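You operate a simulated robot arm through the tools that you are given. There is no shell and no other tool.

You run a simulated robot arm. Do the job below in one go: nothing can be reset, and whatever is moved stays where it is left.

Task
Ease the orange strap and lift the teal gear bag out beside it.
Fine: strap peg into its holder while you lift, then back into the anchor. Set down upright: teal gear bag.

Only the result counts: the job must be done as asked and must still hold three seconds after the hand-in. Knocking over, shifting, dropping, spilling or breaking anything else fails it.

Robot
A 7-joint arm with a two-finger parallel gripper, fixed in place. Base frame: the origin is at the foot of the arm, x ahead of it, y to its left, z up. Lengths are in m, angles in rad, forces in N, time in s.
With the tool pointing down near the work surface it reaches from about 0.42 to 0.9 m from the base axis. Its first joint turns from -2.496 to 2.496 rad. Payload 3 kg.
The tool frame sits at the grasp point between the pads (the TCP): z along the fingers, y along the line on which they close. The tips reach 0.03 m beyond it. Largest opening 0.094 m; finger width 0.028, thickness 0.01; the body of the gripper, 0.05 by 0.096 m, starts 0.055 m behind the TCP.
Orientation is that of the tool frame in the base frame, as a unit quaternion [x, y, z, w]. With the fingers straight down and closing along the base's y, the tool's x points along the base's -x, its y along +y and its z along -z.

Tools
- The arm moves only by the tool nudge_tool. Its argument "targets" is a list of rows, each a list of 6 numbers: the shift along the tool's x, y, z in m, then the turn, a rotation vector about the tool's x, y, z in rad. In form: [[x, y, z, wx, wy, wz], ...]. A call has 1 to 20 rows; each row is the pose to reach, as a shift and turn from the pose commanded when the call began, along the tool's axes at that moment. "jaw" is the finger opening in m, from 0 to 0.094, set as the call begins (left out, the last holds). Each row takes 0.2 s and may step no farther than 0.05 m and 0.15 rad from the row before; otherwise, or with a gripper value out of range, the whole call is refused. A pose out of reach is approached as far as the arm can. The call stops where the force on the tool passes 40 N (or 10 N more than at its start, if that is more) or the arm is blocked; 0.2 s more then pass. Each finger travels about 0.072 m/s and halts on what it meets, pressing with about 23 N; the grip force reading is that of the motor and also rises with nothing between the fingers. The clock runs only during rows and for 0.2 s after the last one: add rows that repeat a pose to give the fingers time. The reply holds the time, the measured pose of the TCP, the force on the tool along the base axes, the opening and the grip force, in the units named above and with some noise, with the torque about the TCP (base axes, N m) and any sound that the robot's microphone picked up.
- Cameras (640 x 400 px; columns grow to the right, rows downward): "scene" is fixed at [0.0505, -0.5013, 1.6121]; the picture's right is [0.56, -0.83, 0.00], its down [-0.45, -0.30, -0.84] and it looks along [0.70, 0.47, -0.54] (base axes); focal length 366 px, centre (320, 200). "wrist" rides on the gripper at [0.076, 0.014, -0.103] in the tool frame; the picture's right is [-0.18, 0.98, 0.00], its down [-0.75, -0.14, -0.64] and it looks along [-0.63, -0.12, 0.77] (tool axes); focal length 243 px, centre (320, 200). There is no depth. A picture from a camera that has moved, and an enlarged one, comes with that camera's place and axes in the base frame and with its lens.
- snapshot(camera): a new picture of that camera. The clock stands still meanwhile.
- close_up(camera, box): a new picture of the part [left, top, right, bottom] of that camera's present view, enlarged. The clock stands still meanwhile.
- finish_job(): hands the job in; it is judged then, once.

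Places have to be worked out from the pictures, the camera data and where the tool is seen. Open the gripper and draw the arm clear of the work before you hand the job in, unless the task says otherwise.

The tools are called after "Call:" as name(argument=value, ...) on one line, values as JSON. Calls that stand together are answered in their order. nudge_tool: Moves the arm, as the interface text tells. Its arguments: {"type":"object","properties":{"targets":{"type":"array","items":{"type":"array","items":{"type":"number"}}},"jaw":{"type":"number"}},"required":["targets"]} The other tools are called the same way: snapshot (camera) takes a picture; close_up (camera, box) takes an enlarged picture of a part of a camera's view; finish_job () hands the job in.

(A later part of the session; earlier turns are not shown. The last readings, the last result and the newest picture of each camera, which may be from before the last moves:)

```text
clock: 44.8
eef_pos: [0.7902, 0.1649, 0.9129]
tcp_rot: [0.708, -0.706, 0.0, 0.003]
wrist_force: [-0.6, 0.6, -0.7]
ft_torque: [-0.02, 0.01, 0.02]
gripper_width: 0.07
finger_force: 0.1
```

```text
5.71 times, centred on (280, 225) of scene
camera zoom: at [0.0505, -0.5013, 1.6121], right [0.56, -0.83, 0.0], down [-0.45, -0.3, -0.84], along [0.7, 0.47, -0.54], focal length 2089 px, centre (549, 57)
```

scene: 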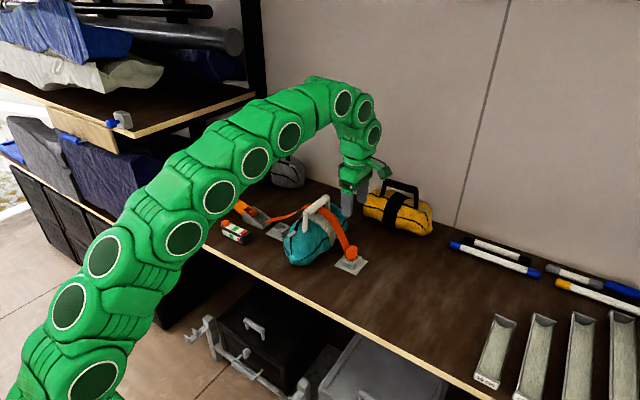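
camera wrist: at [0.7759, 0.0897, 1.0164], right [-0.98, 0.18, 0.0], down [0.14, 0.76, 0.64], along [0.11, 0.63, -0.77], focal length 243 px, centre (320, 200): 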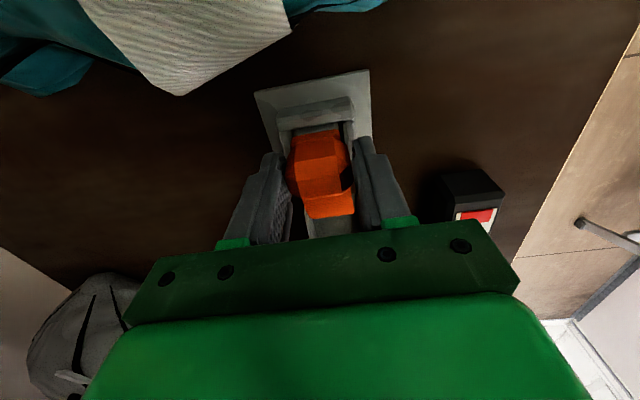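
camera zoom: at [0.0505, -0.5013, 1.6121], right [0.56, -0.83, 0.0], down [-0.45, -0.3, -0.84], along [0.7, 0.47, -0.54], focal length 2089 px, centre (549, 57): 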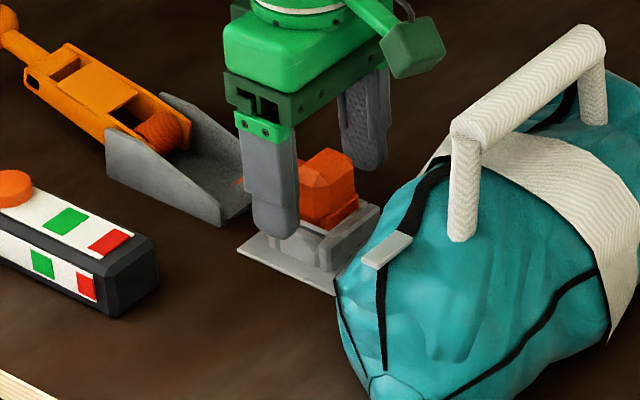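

The peg stands in the holder on its own. I'll rise clear, turn the hand back so the fingers close along y, and move above the bag's handle for a look.

Call:
nudge_tool(targets=[[0, 0, -0.045, 0, 0, 0], [0, 0, -0.09, 0, 0, 0], [0, 0, -0.135, 0, 0, 0], [0, 0, -0.175, 0, 0, 0], [0.012, 0, -0.175, 0, 0, 0.143], [0.024, 0, -0.175, 0, 0, 0.286], [0.036, 0, -0.175, 0, 0, 0.429], [0.048, 0, -0.175, 0, 0, 0.572], [0.06, 0, -0.175, 0, 0, 0.715], [0.072, 0, -0.175, 0, 0, 0.858], [0.084, 0, -0.175, 0, 0, 1.0], [0.096, 0, -0.175, 0, 0, 1.143], [0.108, 0, -0.175, 0, 0, 1.286], [0.12, 0, -0.175, 0, 0, 1.429], [0.1305, 0, -0.175, 0, 0, 1.566], [0.1305, 0, -0.175, 0, 0, 1.566]])

Call:
snapshot(camera="wrist")

Call:
snapshot(camera="scene")

```text
clock: 48.2
eef_pos: [0.7917, 0.0343, 1.0884]
tcp_rot: [-0.004, 1.0, -0.002, -0.002]
wrist_force: [0.1, 0.0, 0.2]
ft_torque: [0.01, 0.02, -0.06]
gripper_width: 0.0701
finger_force: 0.0
```

```text
taken
camera wrist: at [0.7146, 0.0494, 1.1898], right [0.18, 0.98, 0.0], down [0.76, -0.13, 0.64], along [0.63, -0.12, -0.77], focal length 243 px, centre (320, 200)
```

wrist: 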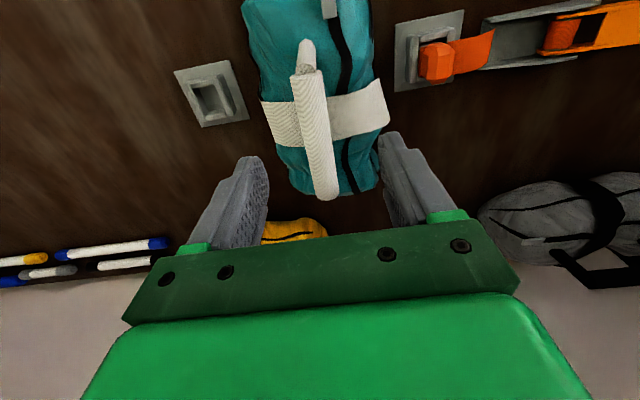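

```text
taken
```

scene: 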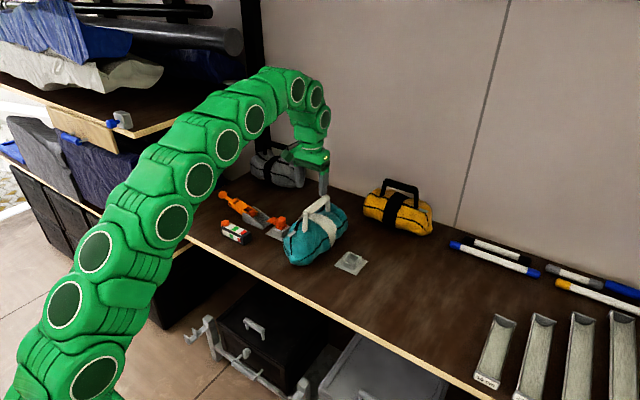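

I'm above the bag handle. I'll take a close view to locate the bar and the bag's extent.

Call:
close_up(camera="wrist", box=[220, 0, 420, 220])

Call:
close_up(camera="scene", box=[265, 180, 365, 280])

```text
1.82 times, centred on (320, 110) of wrist
camera zoom: at [0.7146, 0.0494, 1.1898], right [0.18, 0.98, 0.0], down [0.76, -0.13, 0.64], along [0.63, -0.12, -0.77], focal length 441 px, centre (320, 364)
```

zoom: 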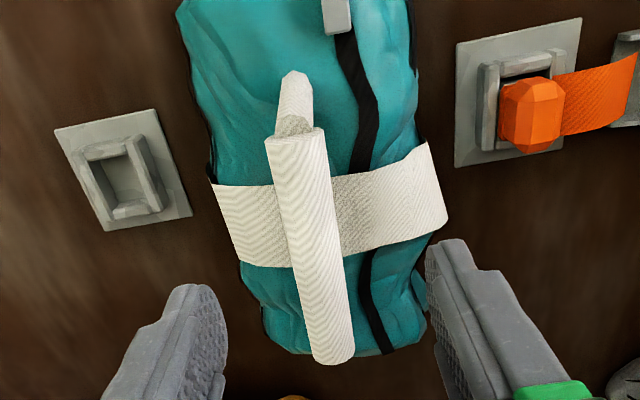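

```text
4.00 times, centred on (315, 230) of scene
camera zoom: at [0.0505, -0.5013, 1.6121], right [0.56, -0.83, 0.0], down [-0.45, -0.3, -0.84], along [0.7, 0.47, -0.54], focal length 1462 px, centre (340, 80)
```

zoom: 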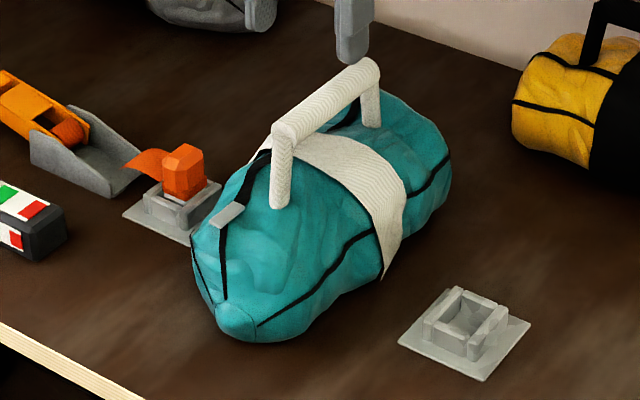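

The handle bar runs x≈0.758–0.878 at y≈0.028, with its top near z≈0.99. I'll move over a grip point near the bag's middle and descend partway to refine.

Call:
nudge_tool(targets=[[-0.007, -0.003, 0.02, 0, 0, 0], [-0.014, -0.006, 0.04, 0, 0, 0], [-0.014, -0.006, 0.055, 0, 0, 0], [-0.014, -0.006, 0.055, 0, 0, 0]])

Call:
snapshot(camera="wrist")

Call:
close_up(camera="scene", box=[280, 160, 360, 240])

```text
clock: 49.2
eef_pos: [0.8055, 0.0295, 1.0334]
tcp_rot: [-0.005, 1.0, -0.002, -0.002]
wrist_force: [0.0, 0.3, 0.4]
ft_torque: [-0.02, 0.02, -0.01]
gripper_width: 0.0699
finger_force: 0.1
```

```text
taken
camera wrist: at [0.7291, 0.044, 1.1348], right [0.18, 0.98, 0.0], down [0.76, -0.13, 0.64], along [0.63, -0.12, -0.77], focal length 243 px, centre (320, 200)
```

wrist: 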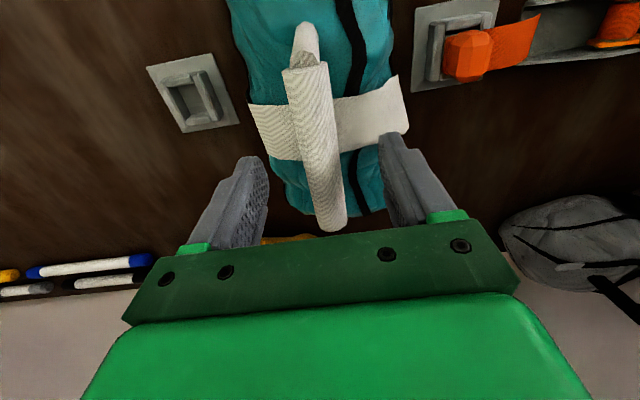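

```text
5.00 times, centred on (320, 200) of scene
camera zoom: at [0.0505, -0.5013, 1.6121], right [0.56, -0.83, 0.0], down [-0.45, -0.3, -0.84], along [0.7, 0.47, -0.54], focal length 1828 px, centre (320, 200)
```

zoom: 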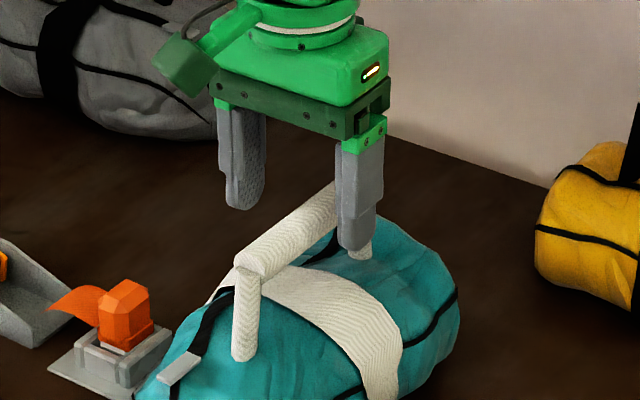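

The bar is centred on the tool axis (column 320). I'll descend to the bar with the jaw open.

Call:
nudge_tool(targets=[[0, 0, 0.015, 0, 0, 0], [0, 0, 0.03, 0, 0, 0], [0, 0, 0.04, 0, 0, 0], [0, 0, 0.047, 0, 0, 0], [0, 0, 0.047, 0, 0, 0]])

Call:
snapshot(camera="wrist")

Call:
close_up(camera="scene", box=[280, 170, 360, 250])

```text
clock: 50.4
eef_pos: [0.805, 0.0291, 0.9852]
tcp_rot: [-0.004, 1.0, -0.002, -0.002]
wrist_force: [0.4, -0.1, -0.7]
ft_torque: [0.0, 0.0, 0.02]
gripper_width: 0.0701
finger_force: 0.0
```

```text
taken
camera wrist: at [0.7293, 0.0435, 1.0871], right [0.18, 0.98, 0.0], down [0.76, -0.13, 0.64], along [0.63, -0.12, -0.77], focal length 243 px, centre (320, 200)
```

wrist: 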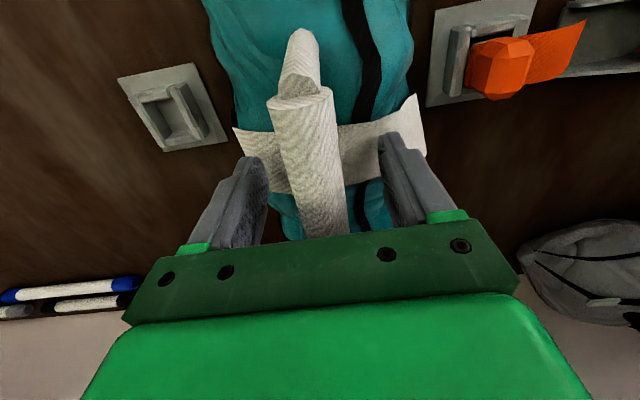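

```text
5.00 times, centred on (320, 210) of scene
camera zoom: at [0.0505, -0.5013, 1.6121], right [0.56, -0.83, 0.0], down [-0.45, -0.3, -0.84], along [0.7, 0.47, -0.54], focal length 1828 px, centre (320, 150)
```

zoom: 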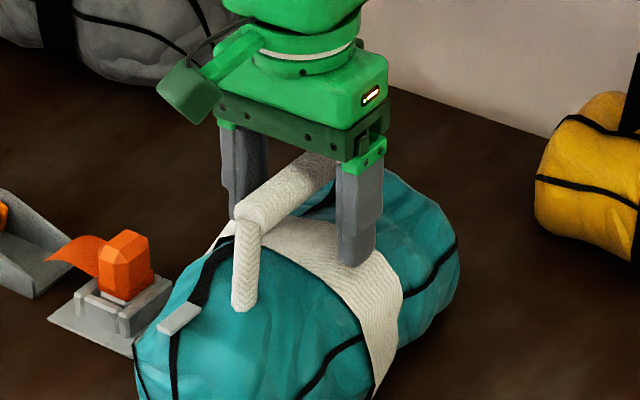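

The fingers straddle the bar and the tips are clear of the bag. Closing on the handle.

Call:
nudge_tool(targets=[[0, 0, 0, 0, 0, 0], [0, 0, 0, 0, 0, 0], [0, 0, 0, 0, 0, 0], [0, 0, 0, 0, 0, 0]], jaw=0.0)

Call:
snapshot(camera="wrist")

Call:
close_up(camera="scene", box=[280, 170, 360, 250])

```text
clock: 51.4
eef_pos: [0.8067, 0.0289, 0.9859]
tcp_rot: [-0.005, 1.0, -0.001, -0.001]
wrist_force: [0.2, -0.2, 0.5]
ft_torque: [-0.01, -0.03, -0.2]
gripper_width: 0.0282
finger_force: 23.8
```

```text
taken
camera wrist: at [0.7292, 0.0435, 1.0871], right [0.18, 0.98, 0.0], down [0.76, -0.13, 0.64], along [0.63, -0.12, -0.77], focal length 243 px, centre (320, 200)
```

wrist: 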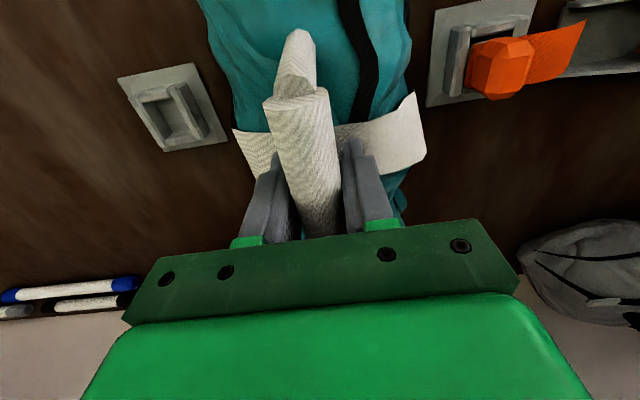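

```text
5.00 times, centred on (320, 210) of scene
camera zoom: at [0.0505, -0.5013, 1.6121], right [0.56, -0.83, 0.0], down [-0.45, -0.3, -0.84], along [0.7, 0.47, -0.54], focal length 1828 px, centre (320, 150)
```

zoom: 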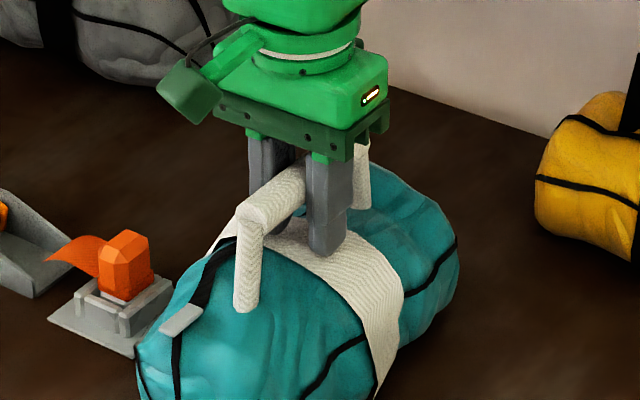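

Gripped at 0.028 m. I'll lift gently by 1 cm, then 2 cm, and check the load and attitude.

Call:
nudge_tool(targets=[[0, 0, -0.005, 0, 0, 0], [0, 0, -0.01, 0, 0, 0], [0, 0, -0.02, 0, 0, 0], [0, 0, -0.02, 0, 0, 0]])

Call:
close_up(camera="scene", box=[260, 170, 390, 280])

```text
clock: 52.4
eef_pos: [0.8052, 0.0269, 1.0048]
tcp_rot: [-0.004, 1.0, -0.001, -0.002]
wrist_force: [-1.5, 0.3, 3.5]
ft_torque: [0.21, 0.15, 0.05]
gripper_width: 0.0268
finger_force: 23.4
```

```text
3.64 times, centred on (325, 225) of scene
camera zoom: at [0.0505, -0.5013, 1.6121], right [0.56, -0.83, 0.0], down [-0.45, -0.3, -0.84], along [0.7, 0.47, -0.54], focal length 1329 px, centre (302, 109)
```

zoom: 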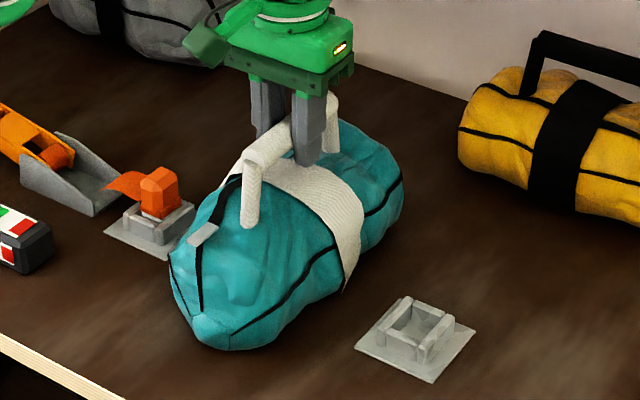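

The z-force shows no bag weight and the jaw reading changed slightly, so the fingers may be sliding up the bar. I'll check closely.

Call:
snapshot(camera="wrist")

Call:
close_up(camera="scene", box=[295, 170, 345, 225])

Call:
close_up(camera="scene", box=[265, 180, 365, 280])

```text
taken
camera wrist: at [0.7284, 0.042, 1.1069], right [0.18, 0.98, 0.0], down [0.76, -0.13, 0.64], along [0.63, -0.11, -0.77], focal length 243 px, centre (320, 200)
```

wrist: 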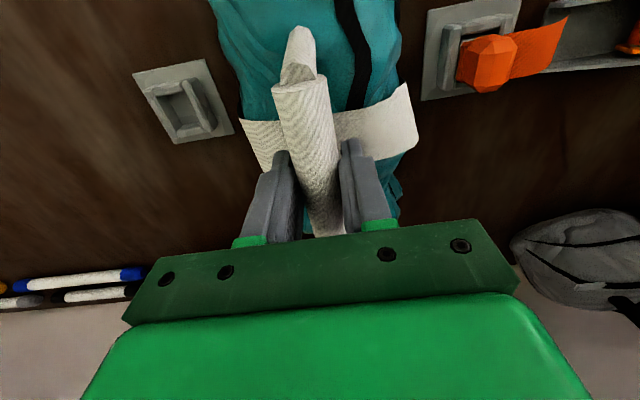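

```text
7.27 times, centred on (320, 198) of scene
camera zoom: at [0.0505, -0.5013, 1.6121], right [0.56, -0.83, 0.0], down [-0.45, -0.3, -0.84], along [0.7, 0.47, -0.54], focal length 2658 px, centre (320, 218)
```

zoom: 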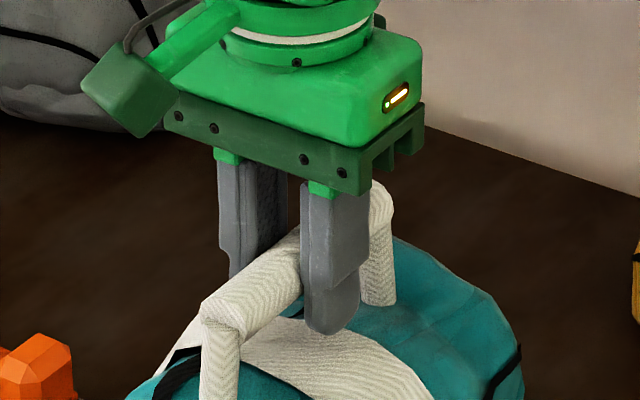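

```text
4.00 times, centred on (315, 230) of scene
camera zoom: at [0.0505, -0.5013, 1.6121], right [0.56, -0.83, 0.0], down [-0.45, -0.3, -0.84], along [0.7, 0.47, -0.54], focal length 1462 px, centre (340, 80)
```

zoom: 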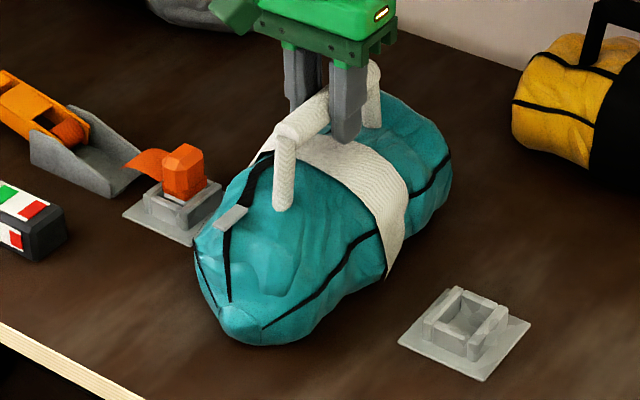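

The bar hasn't risen, so the pads slid up it. I'll open slightly, go deeper so the bar sits at mid-pad, re-grip and test the load with a very small lift.

Call:
nudge_tool(targets=[[0, 0, 0, 0, 0, 0], [0, 0, 0, 0, 0, 0], [0, 0, 0.01, 0, 0, 0], [0, 0, 0.02, 0, 0, 0], [0, 0, 0.026, 0, 0, 0], [0, 0, 0.03, 0, 0, 0], [0, 0, 0.03, 0, 0, 0]], jaw=0.06)

Call:
snapshot(camera="wrist")

Call:
close_up(camera="scene", box=[295, 180, 345, 235])

```text
clock: 54.0
eef_pos: [0.8048, 0.0279, 0.9751]
tcp_rot: [-0.005, 1.0, -0.001, -0.002]
wrist_force: [0.3, -0.7, 0.0]
ft_torque: [0.01, 0.03, -0.01]
gripper_width: 0.06
finger_force: 0.0
```

```text
taken
camera wrist: at [0.7287, 0.0426, 1.0766], right [0.18, 0.98, 0.0], down [0.76, -0.13, 0.64], along [0.63, -0.12, -0.77], focal length 243 px, centre (320, 200)
```

wrist: 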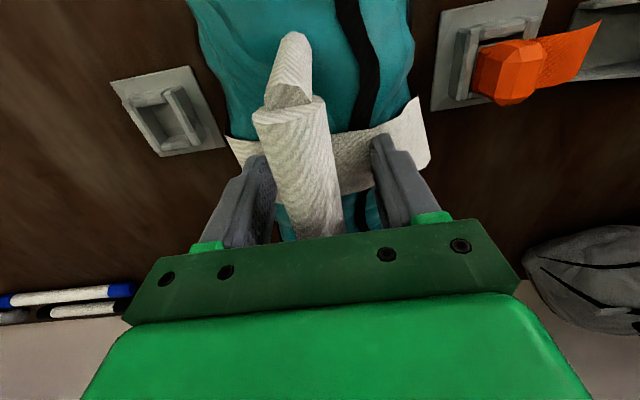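

```text
7.27 times, centred on (320, 208) of scene
camera zoom: at [0.0505, -0.5013, 1.6121], right [0.56, -0.83, 0.0], down [-0.45, -0.3, -0.84], along [0.7, 0.47, -0.54], focal length 2658 px, centre (320, 146)
```

zoom: 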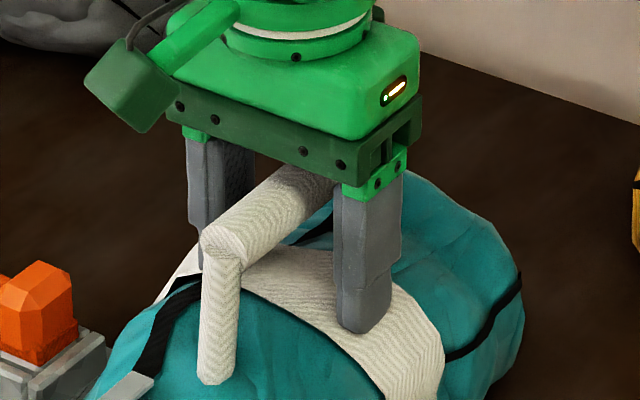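

The bar is about 4 mm toward -y of centre. I'll correct this and re-grip with the bar at mid-pad.

Call:
nudge_tool(targets=[[0, -0.002, 0, 0, 0, 0], [0, -0.004, 0, 0, 0, 0]])

Call:
nudge_tool(targets=[[0, 0, 0, 0, 0, 0], [0, 0, 0, 0, 0, 0], [0, 0, 0, 0, 0, 0], [0, 0, 0, 0, 0, 0]], jaw=0.0)

Call:
nudge_tool(targets=[[0, 0, -0.004, 0, 0, 0]])

Call:
snapshot(camera="wrist")

```text
clock: 54.6
eef_pos: [0.8051, 0.0242, 0.9762]
tcp_rot: [-0.005, 1.0, -0.002, -0.002]
wrist_force: [0.1, 0.3, 0.3]
ft_torque: [0.0, -0.04, -0.01]
gripper_width: 0.0598
finger_force: 0.2
```

```text
clock: 55.3
eef_pos: [0.8047, 0.0242, 0.979]
tcp_rot: [-0.005, 1.0, -0.001, 0.001]
wrist_force: [-4.1, 2.6, 9.6]
ft_torque: [0.19, 0.28, 0.05]
gripper_width: 0.0282
finger_force: 22.9
stopped in row 3: the force on the tool passed its limit at 42 N (the readings are from after the stop); the commanded pose is now the measured one
```

```text
clock: 55.7
eef_pos: [0.8062, 0.0264, 0.9819]
tcp_rot: [-0.004, 1.0, -0.001, 0.0]
wrist_force: [-0.4, -0.8, -3.2]
ft_torque: [-0.05, 0.03, -0.02]
gripper_width: 0.0281
finger_force: 22.5
```

```text
taken
camera wrist: at [0.7284, 0.0398, 1.0834], right [0.18, 0.98, 0.0], down [0.76, -0.13, 0.64], along [0.63, -0.11, -0.77], focal length 243 px, centre (320, 200)
```

wrist: 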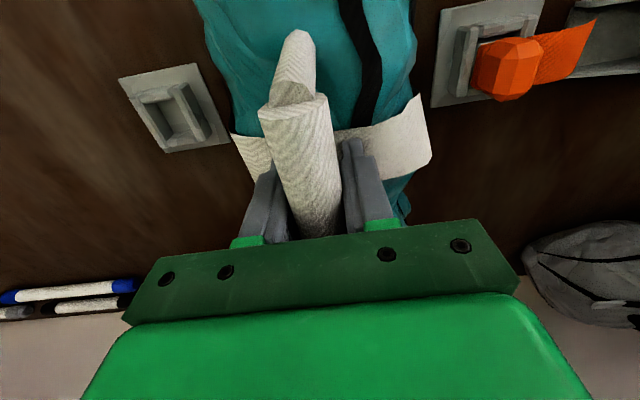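

Closing low made the fingertips ride on the bag's top. I'm now at 0.982 with -3 N. I'll lift another few mm and read how the load builds.

Call:
nudge_tool(targets=[[0, 0, -0.003, 0, 0, 0]])

Call:
close_up(camera="scene", box=[265, 180, 365, 280])

Call:
snapshot(camera="wrist")

```text
clock: 56.1
eef_pos: [0.8066, 0.0253, 0.9853]
tcp_rot: [-0.004, 1.0, -0.001, 0.0]
wrist_force: [-0.2, 0.6, -4.5]
ft_torque: [-0.02, 0.06, 0.0]
gripper_width: 0.0279
finger_force: 23.2
```

```text
4.00 times, centred on (315, 230) of scene
camera zoom: at [0.0505, -0.5013, 1.6121], right [0.56, -0.83, 0.0], down [-0.45, -0.3, -0.84], along [0.7, 0.47, -0.54], focal length 1462 px, centre (340, 80)
```

zoom: 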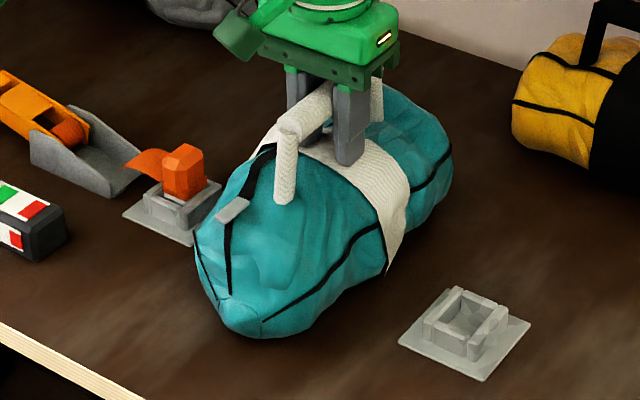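

```text
taken
camera wrist: at [0.7287, 0.0398, 1.0867], right [0.17, 0.98, 0.0], down [0.75, -0.13, 0.64], along [0.63, -0.11, -0.77], focal length 243 px, centre (320, 200)
```

wrist: 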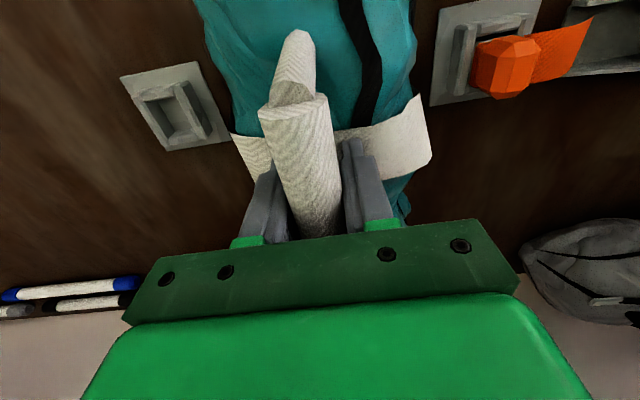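

The bag now stays fixed relative to the gripper while the table recedes, and the load is about 4.5 N, so it's lifting. I'll continue slowly.

Call:
nudge_tool(targets=[[0, 0, -0.003, 0, 0, 0], [0, 0, -0.006, 0, 0, 0], [0, 0, -0.009, 0, 0, 0], [0, 0, -0.012, 0, 0, 0], [0, 0, -0.015, 0, 0, 0]])

Call:
close_up(camera="scene", box=[265, 180, 365, 280])

Call:
snapshot(camera="wrist")

```text
clock: 57.3
eef_pos: [0.8067, 0.0251, 0.9996]
tcp_rot: [-0.004, 1.0, -0.001, -0.001]
wrist_force: [0.0, -0.2, -3.1]
ft_torque: [0.01, 0.06, -0.03]
gripper_width: 0.0282
finger_force: 22.6
```

```text
4.00 times, centred on (315, 230) of scene
camera zoom: at [0.0505, -0.5013, 1.6121], right [0.56, -0.83, 0.0], down [-0.45, -0.3, -0.84], along [0.7, 0.47, -0.54], focal length 1462 px, centre (340, 80)
```

zoom: 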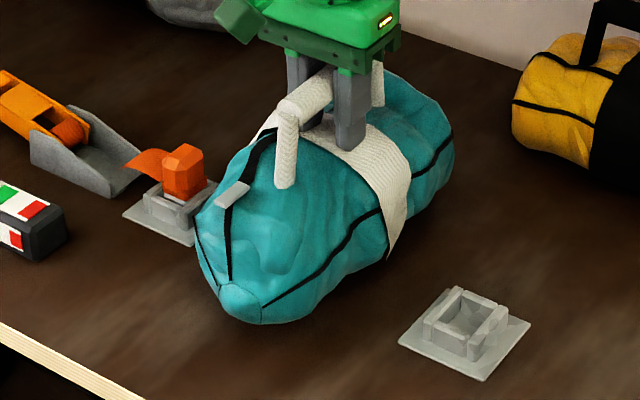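

```text
taken
camera wrist: at [0.7292, 0.0394, 1.1008], right [0.17, 0.98, 0.0], down [0.75, -0.13, 0.64], along [0.63, -0.11, -0.77], focal length 243 px, centre (320, 200)
```

wrist: 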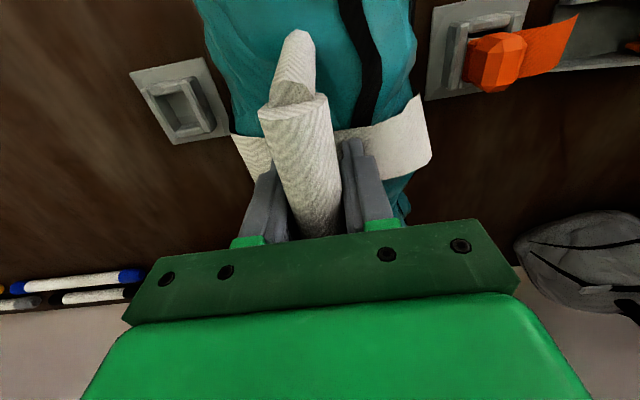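

The bag is held steadily and upright with about 3–4 N of weight. I'll raise it to clear the anchor, then carry it toward -y past the anchor.

Call:
nudge_tool(targets=[[0, 0, -0.006, 0, 0, 0], [0, 0, -0.014, 0, 0, 0], [0, 0, -0.024, 0, 0, 0], [0, 0, -0.034, 0, 0, 0], [0, 0, -0.044, 0, 0, 0], [0, 0, -0.05, 0, 0, 0], [0, 0, -0.05, 0, 0, 0]])

Call:
close_up(camera="scene", box=[240, 150, 400, 280])

Call:
snapshot(camera="wrist")

```text
clock: 58.9
eef_pos: [0.8053, 0.0241, 1.0515]
tcp_rot: [-0.004, 1.0, -0.001, 0.0]
wrist_force: [0.1, -0.3, -3.0]
ft_torque: [-0.02, 0.03, 0.0]
gripper_width: 0.0281
finger_force: 23.2
```

```text
3.08 times, centred on (320, 215) of scene
camera zoom: at [0.0505, -0.5013, 1.6121], right [0.56, -0.83, 0.0], down [-0.45, -0.3, -0.84], along [0.7, 0.47, -0.54], focal length 1125 px, centre (320, 154)
```

zoom: 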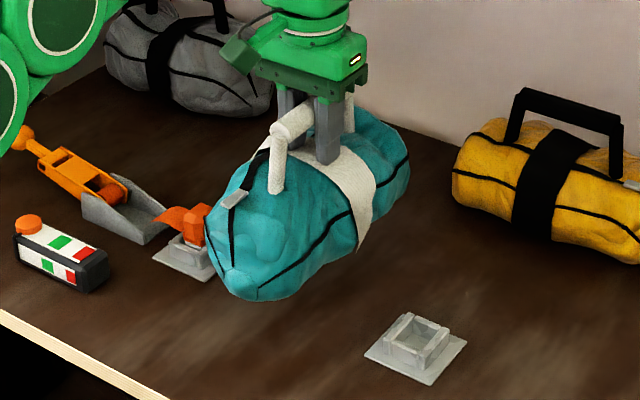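

```text
taken
camera wrist: at [0.7283, 0.0392, 1.152], right [0.17, 0.98, 0.0], down [0.76, -0.13, 0.64], along [0.63, -0.11, -0.77], focal length 243 px, centre (320, 200)
```

wrist: 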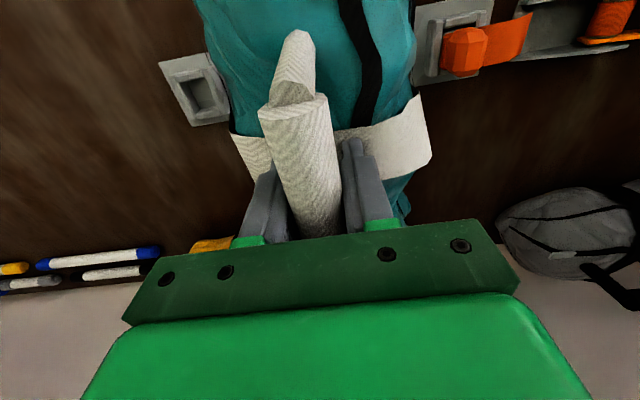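

The lift is clean: peg and holder are untouched and the bag is level. I'll carry it sideways to y≈-0.30.

Call:
nudge_tool(targets=[[0.002, -0.008, 0, 0, 0, 0], [0.005, -0.024, 0, 0, 0, 0], [0.007, -0.048, 0, 0, 0, 0], [0.009, -0.074, 0, 0, 0, 0], [0.012, -0.1, 0, 0, 0, 0], [0.014, -0.126, 0, 0, 0, 0], [0.016, -0.152, 0, 0, 0, 0], [0.019, -0.178, 0, 0, 0, 0], [0.021, -0.204, 0, 0, 0, 0], [0.023, -0.23, 0, 0, 0, 0], [0.026, -0.256, 0, 0, 0, 0], [0.028, -0.282, 0, 0, 0, 0], [0.03, -0.304, 0, 0, 0, 0], [0.033, -0.318, 0, 0, 0, 0], [0.035, -0.324, 0, 0, 0, 0], [0.035, -0.324, 0, 0, 0, 0]])

Call:
snapshot(camera="scene")

Call:
snapshot(camera="wrist")

```text
clock: 62.3
eef_pos: [0.7744, -0.2981, 1.0518]
tcp_rot: [-0.005, 1.0, 0.0, 0.0]
wrist_force: [-0.6, -0.4, -3.5]
ft_torque: [-0.04, 0.04, -0.01]
gripper_width: 0.0279
finger_force: 22.8
```

```text
taken
```

scene: 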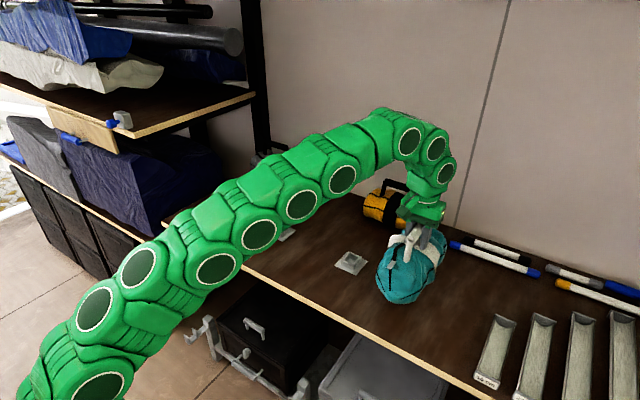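

```text
taken
camera wrist: at [0.6966, -0.2838, 1.1522], right [0.17, 0.98, 0.0], down [0.76, -0.13, 0.64], along [0.63, -0.11, -0.77], focal length 243 px, centre (320, 200)
```

wrist: 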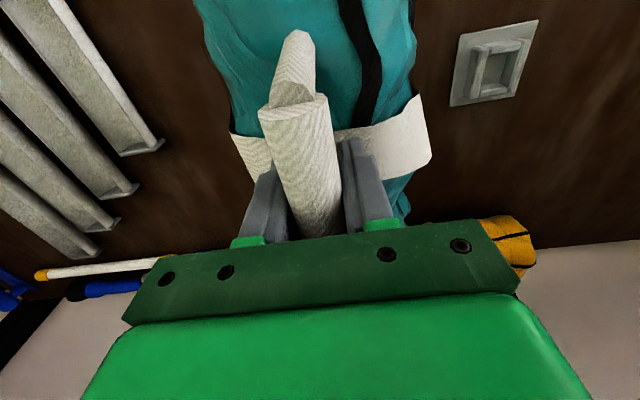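

The bag hangs above clear table between the anchor and the trays. I'll lower it gently to just above its resting height.

Call:
nudge_tool(targets=[[0, 0, 0.01, 0, 0, 0], [0, 0, 0.022, 0, 0, 0], [0, 0, 0.034, 0, 0, 0], [0, 0, 0.045, 0, 0, 0], [0, 0, 0.054, 0, 0, 0], [0, 0, 0.061, 0, 0, 0], [0, 0, 0.066, 0, 0, 0], [0, 0, 0.069, 0, 0, 0], [0, 0, 0.069, 0, 0, 0]])

Call:
close_up(camera="scene", box=[340, 180, 480, 320])

```text
clock: 64.3
eef_pos: [0.7739, -0.2986, 0.9815]
tcp_rot: [-0.004, 1.0, -0.002, 0.0]
wrist_force: [-0.5, 0.1, -3.3]
ft_torque: [-0.06, 0.01, -0.01]
gripper_width: 0.0279
finger_force: 22.7
```

```text
2.86 times, centred on (410, 250) of scene
camera zoom: at [0.0505, -0.5013, 1.6121], right [0.56, -0.83, 0.0], down [-0.45, -0.3, -0.84], along [0.7, 0.47, -0.54], focal length 1044 px, centre (63, 57)
```

zoom: 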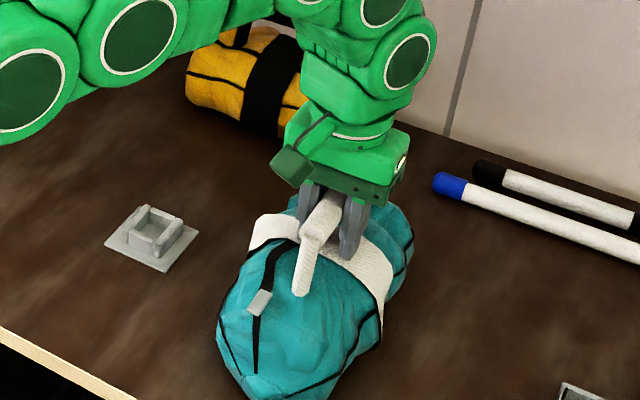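

It's still carrying full weight, so it's just above the table. I'll lower in 1–2 mm steps until the load transfers.

Call:
nudge_tool(targets=[[0, 0, 0.001, 0, 0, 0], [0, 0, 0.002, 0, 0, 0], [0, 0, 0.003, 0, 0, 0], [0, 0, 0.003, 0, 0, 0]])

```text
clock: 65.3
eef_pos: [0.7743, -0.2988, 0.9787]
tcp_rot: [-0.004, 1.0, -0.001, 0.001]
wrist_force: [-6.9, -0.1, 10.9]
ft_torque: [-0.09, -0.44, -0.09]
gripper_width: 0.0282
finger_force: 22.9
```

The bag is on the table and I'm pressing slightly (+11 N). I'll ease up by about 0.7 mm and check before releasing.

Call:
nudge_tool(targets=[[0, 0, -0.0007, 0, 0, 0], [0, 0, -0.0007, 0, 0, 0]])

Call:
close_up(camera="scene", box=[360, 210, 480, 320])

```text
clock: 65.9
eef_pos: [0.7732, -0.2984, 0.9787]
tcp_rot: [-0.005, 1.0, -0.001, 0.0]
wrist_force: [-5.6, -1.1, 6.2]
ft_torque: [-0.27, -0.28, -0.14]
gripper_width: 0.0282
finger_force: 23.0
```

```text
3.64 times, centred on (420, 265) of scene
camera zoom: at [0.0505, -0.5013, 1.6121], right [0.56, -0.83, 0.0], down [-0.45, -0.3, -0.84], along [0.7, 0.47, -0.54], focal length 1329 px, centre (-44, -36)
```

zoom: 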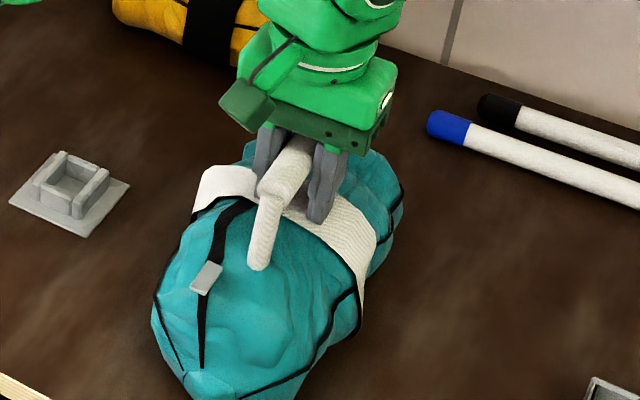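

The bag sits flat. I'll open the jaw fully and rise straight up.

Call:
nudge_tool(targets=[[0, 0, 0, 0, 0, 0], [0, 0, 0, 0, 0, 0], [0, 0, 0, 0, 0, 0], [0, 0, 0, 0, 0, 0]], jaw=0.07)

Call:
snapshot(camera="wrist")

Call:
close_up(camera="scene", box=[360, 210, 480, 320])

```text
clock: 66.9
eef_pos: [0.7744, -0.299, 0.9789]
tcp_rot: [-0.005, 1.0, -0.001, 0.0]
wrist_force: [0.2, -0.1, -0.4]
ft_torque: [-0.02, 0.01, -0.01]
gripper_width: 0.0699
finger_force: 0.0
```

```text
taken
camera wrist: at [0.697, -0.2847, 1.0801], right [0.17, 0.98, 0.0], down [0.75, -0.13, 0.64], along [0.63, -0.11, -0.77], focal length 243 px, centre (320, 200)
```

wrist: 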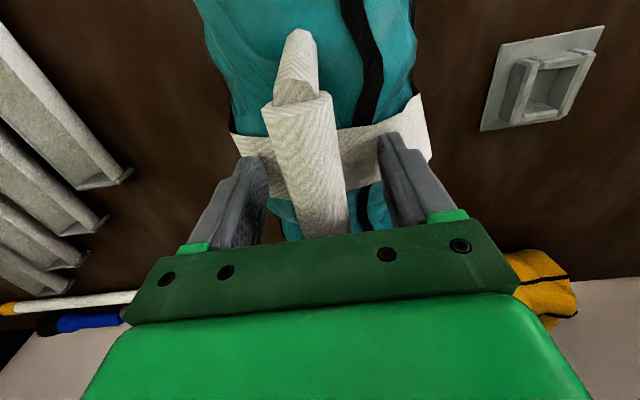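

```text
3.64 times, centred on (420, 265) of scene
camera zoom: at [0.0505, -0.5013, 1.6121], right [0.56, -0.83, 0.0], down [-0.45, -0.3, -0.84], along [0.7, 0.47, -0.54], focal length 1329 px, centre (-44, -36)
```

zoom: 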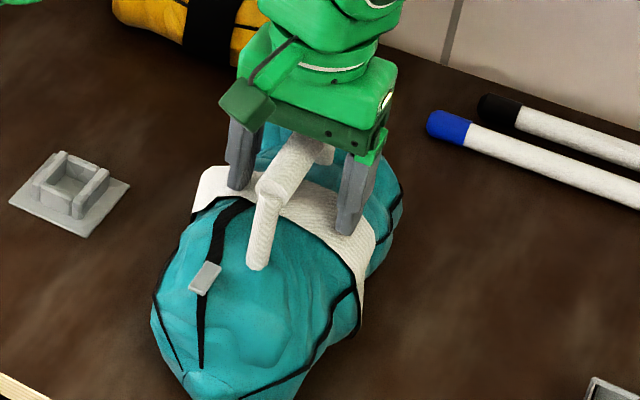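

The bag stands upright on its own. I'll rise, turn the hand back and travel to above the peg in the holder.

Call:
nudge_tool(targets=[[0, 0, -0.035, 0, 0, 0], [0, 0, -0.075, 0, 0, 0], [0, 0, -0.11, 0, 0, 0], [-0.001, 0.042, -0.11, 0, 0, -0.143], [-0.003, 0.084, -0.11, 0, 0, -0.286], [-0.004, 0.126, -0.11, 0, 0, -0.429], [-0.006, 0.168, -0.11, 0, 0, -0.572], [-0.007, 0.21, -0.11, 0, 0, -0.715], [-0.009, 0.252, -0.11, 0, 0, -0.858], [-0.01, 0.294, -0.11, 0, 0, -1.0], [-0.012, 0.336, -0.11, 0, 0, -1.143], [-0.013, 0.378, -0.11, 0, 0, -1.286], [-0.015, 0.42, -0.11, 0, 0, -1.429], [-0.016, 0.464, -0.11, 0, 0, -1.566], [-0.016, 0.464, -0.11, 0, 0, -1.566]])

Call:
snapshot(camera="wrist")

Call:
close_up(camera="wrist", box=[260, 20, 380, 130])

Call:
snapshot(camera="scene")

```text
clock: 70.1
eef_pos: [0.7844, 0.1658, 1.0883]
tcp_rot: [0.709, -0.705, 0.001, 0.0]
wrist_force: [-0.4, 0.2, 0.4]
ft_torque: [-0.01, 0.01, 0.01]
gripper_width: 0.0699
finger_force: 0.1
```

```text
taken
camera wrist: at [0.7708, 0.0903, 1.1898], right [-0.98, 0.18, 0.0], down [0.14, 0.76, 0.64], along [0.11, 0.63, -0.77], focal length 243 px, centre (320, 200)
```

wrist: 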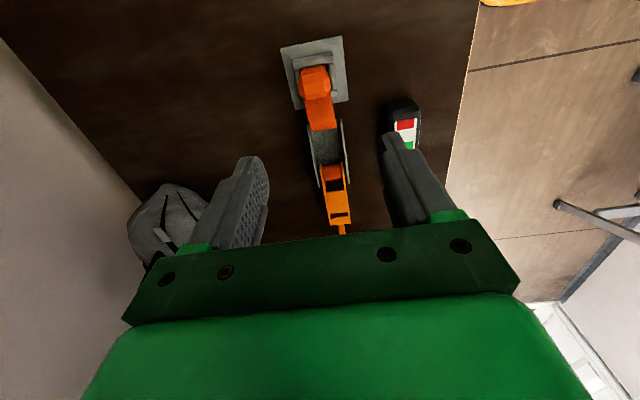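

```text
3.64 times, centred on (320, 75) of wrist
camera zoom: at [0.7708, 0.0903, 1.1898], right [-0.98, 0.18, 0.0], down [0.14, 0.76, 0.64], along [0.11, 0.63, -0.77], focal length 882 px, centre (320, 654)
```

zoom: 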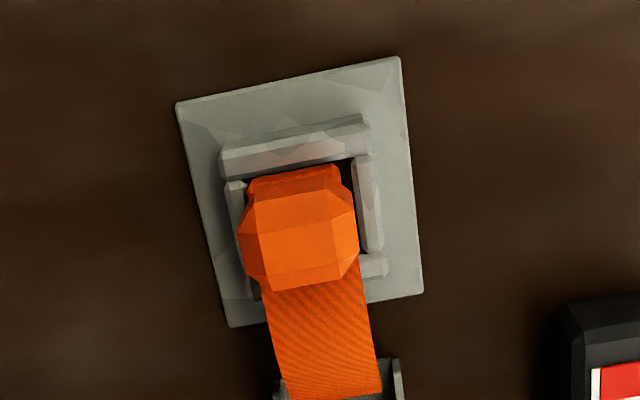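

```text
taken
```

scene: 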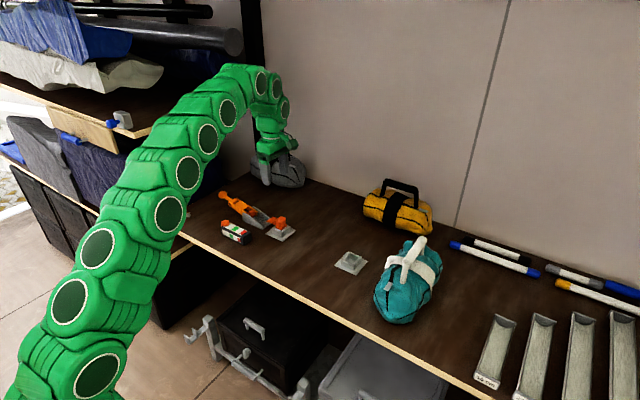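

The bag is upright at its new spot and the peg stands in the holder. The peg head is about +6 mm x, -1.5 mm y from the tool axis. I'll correct and descend partway.

Call:
nudge_tool(targets=[[0.0005, -0.002, 0.03, 0, 0, 0], [0.001, -0.004, 0.065, 0, 0, 0], [0.0015, -0.006, 0.1, 0, 0, 0], [0.0015, -0.006, 0.125, 0, 0, 0], [0.0015, -0.006, 0.125, 0, 0, 0]])

Call:
close_up(camera="wrist", box=[240, 30, 400, 220])

Call:
close_up(camera="scene", box=[250, 180, 310, 250])

```text
clock: 71.3
eef_pos: [0.7896, 0.1633, 0.9612]
tcp_rot: [0.709, -0.706, 0.002, 0.001]
wrist_force: [-0.1, 0.4, -0.4]
ft_torque: [-0.02, 0.02, -0.02]
gripper_width: 0.0703
finger_force: 0.0
```

```text
2.11 times, centred on (320, 125) of wrist
camera zoom: at [0.7757, 0.0883, 1.0638], right [-0.98, 0.18, 0.0], down [0.14, 0.76, 0.64], along [0.12, 0.63, -0.77], focal length 511 px, centre (320, 358)
```

zoom: 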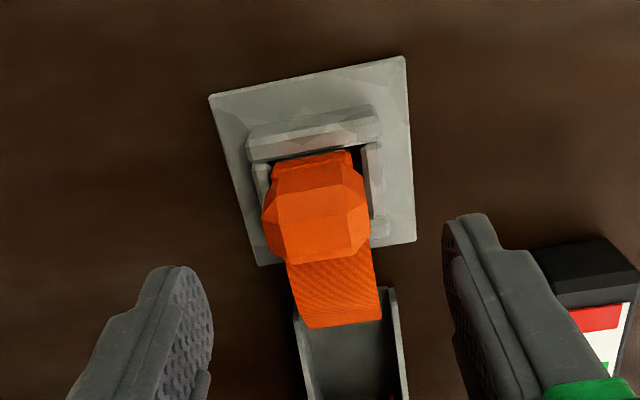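

```text
5.71 times, centred on (280, 215) of scene
camera zoom: at [0.0505, -0.5013, 1.6121], right [0.56, -0.83, 0.0], down [-0.45, -0.3, -0.84], along [0.7, 0.47, -0.54], focal length 2089 px, centre (549, 114)
```

zoom: 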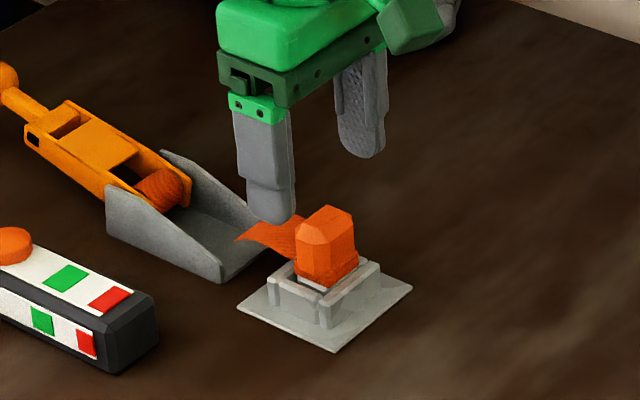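

The peg head is about 1.6 mm toward +x still. I'll correct that, descend the remaining 0.049 m and close on it.

Call:
nudge_tool(targets=[[0, -0.0016, 0.015, 0, 0, 0], [0, -0.0016, 0.03, 0, 0, 0], [0, -0.0016, 0.042, 0, 0, 0], [0, -0.0016, 0.049, 0, 0, 0], [0, -0.0016, 0.049, 0, 0, 0]])

Call:
nudge_tool(targets=[[0, 0, 0, 0, 0, 0], [0, 0, 0, 0, 0, 0], [0, 0, 0, 0, 0, 0]], jaw=0.0)

Call:
snapshot(camera="wrist")

Call:
close_up(camera="scene", box=[250, 190, 310, 260])

```text
clock: 72.5
eef_pos: [0.7923, 0.1624, 0.9148]
tcp_rot: [0.709, -0.705, 0.001, 0.001]
wrist_force: [-1.0, 0.2, -0.1]
ft_torque: [0.02, 0.0, 0.0]
gripper_width: 0.0699
finger_force: 0.1
```

```text
clock: 73.3
eef_pos: [0.7918, 0.1639, 0.9134]
tcp_rot: [0.709, -0.705, 0.001, 0.0]
wrist_force: [-9.1, -0.7, 16.7]
ft_torque: [0.05, 0.42, -0.13]
gripper_width: 0.0356
finger_force: 23.1
```

```text
taken
camera wrist: at [0.7773, 0.0881, 1.0162], right [-0.98, 0.18, 0.0], down [0.14, 0.76, 0.64], along [0.12, 0.63, -0.77], focal length 243 px, centre (320, 200)
```

wrist: 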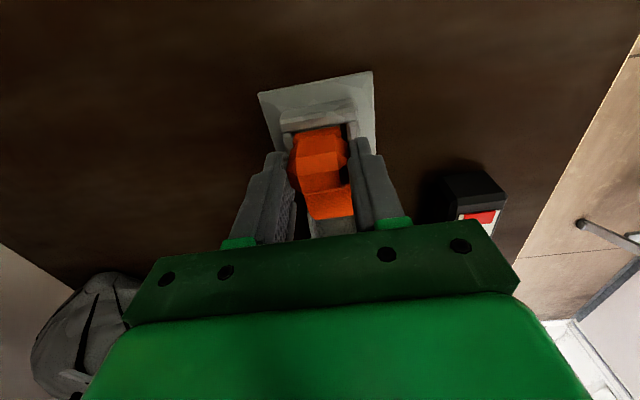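

```text
5.71 times, centred on (280, 225) of scene
camera zoom: at [0.0505, -0.5013, 1.6121], right [0.56, -0.83, 0.0], down [-0.45, -0.3, -0.84], along [0.7, 0.47, -0.54], focal length 2089 px, centre (549, 57)
```

zoom: 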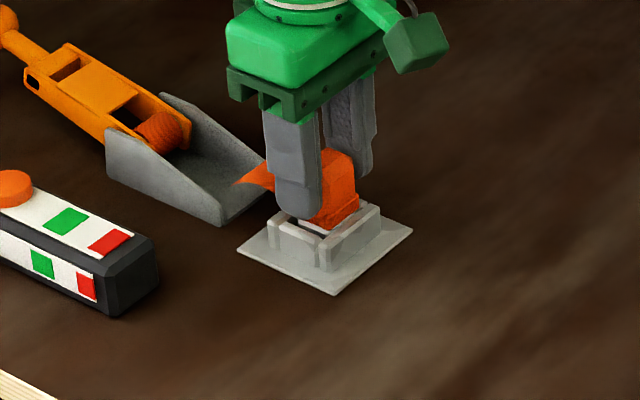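

The grip is narrower (0.036 m) with a +17 N upward force, so the pads are catching the head's upper chamfer. I'll open, lower about 3 mm and re-grip.

Call:
nudge_tool(targets=[[0, 0, 0, 0, 0, 0], [0, 0, 0, 0, 0, 0], [0, 0, 0, 0, 0, 0]], jaw=0.07)

Call:
close_up(camera="wrist", box=[240, 50, 400, 240])

Call:
close_up(camera="scene", box=[265, 205, 305, 245])

```text
clock: 74.1
eef_pos: [0.7915, 0.1637, 0.9129]
tcp_rot: [0.709, -0.705, 0.001, 0.001]
wrist_force: [-0.1, 0.2, -0.4]
ft_torque: [0.01, -0.02, 0.02]
gripper_width: 0.0699
finger_force: 0.0
```

```text
2.11 times, centred on (320, 145) of wrist
camera zoom: at [0.7775, 0.088, 1.0154], right [-0.98, 0.18, 0.0], down [0.14, 0.76, 0.64], along [0.12, 0.63, -0.77], focal length 511 px, centre (320, 316)
```

zoom: 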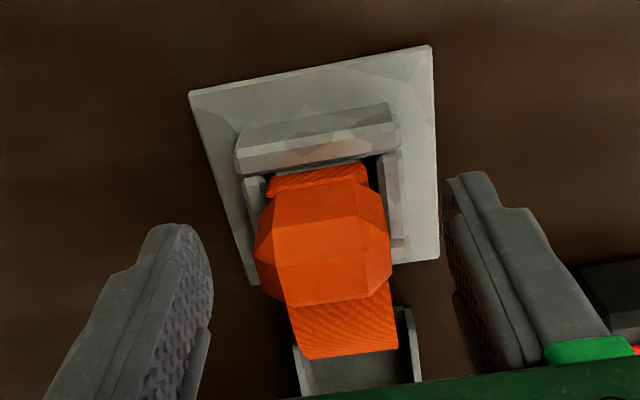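

```text
10.00 times, centred on (285, 225) of scene
camera zoom: at [0.0505, -0.5013, 1.6121], right [0.56, -0.83, 0.0], down [-0.45, -0.3, -0.84], along [0.7, 0.47, -0.54], focal length 3655 px, centre (670, -50)
```

zoom: 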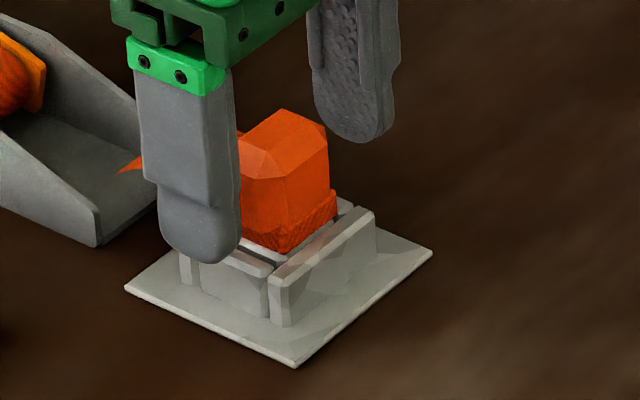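

The head is centred between the fingers. I'll lower 3 mm and re-grip while watching for contact with the rim.

Call:
nudge_tool(targets=[[0, 0, 0.0015, 0, 0, 0], [0, 0, 0.003, 0, 0, 0], [0, 0, 0.003, 0, 0, 0]])

Call:
nudge_tool(targets=[[0, 0, 0, 0, 0, 0], [0, 0, 0, 0, 0, 0], [0, 0, 0, 0, 0, 0]], jaw=0.0)

Call:
close_up(camera="wrist", box=[240, 50, 400, 240])

Call:
close_up(camera="scene", box=[265, 205, 305, 245])

```text
clock: 74.9
eef_pos: [0.7945, 0.1641, 0.9118]
tcp_rot: [0.709, -0.705, 0.001, 0.0]
wrist_force: [0.0, -0.8, 0.9]
ft_torque: [-0.01, -0.01, 0.01]
gripper_width: 0.07
finger_force: 0.1
```

```text
clock: 75.7
eef_pos: [0.794, 0.1638, 0.9116]
tcp_rot: [0.709, -0.705, 0.0, 0.0]
wrist_force: [-3.0, 0.4, 3.7]
ft_torque: [0.01, 0.08, -0.01]
gripper_width: 0.0397
finger_force: 22.6
```

```text
2.11 times, centred on (320, 145) of wrist
camera zoom: at [0.7786, 0.0879, 1.0128], right [-0.98, 0.18, 0.0], down [0.14, 0.76, 0.64], along [0.12, 0.63, -0.77], focal length 511 px, centre (320, 316)
```

zoom: 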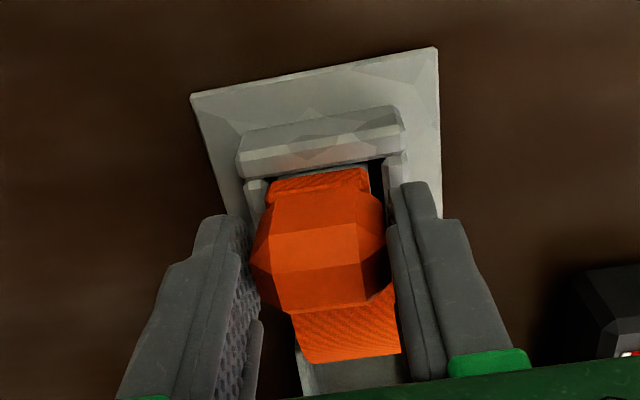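

```text
10.00 times, centred on (285, 225) of scene
camera zoom: at [0.0505, -0.5013, 1.6121], right [0.56, -0.83, 0.0], down [-0.45, -0.3, -0.84], along [0.7, 0.47, -0.54], focal length 3655 px, centre (670, -50)
```

zoom: 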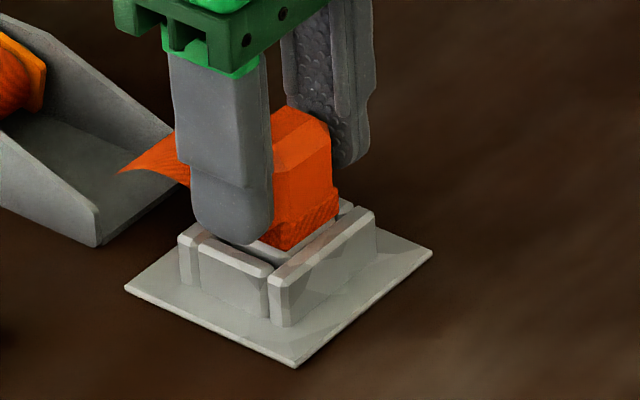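

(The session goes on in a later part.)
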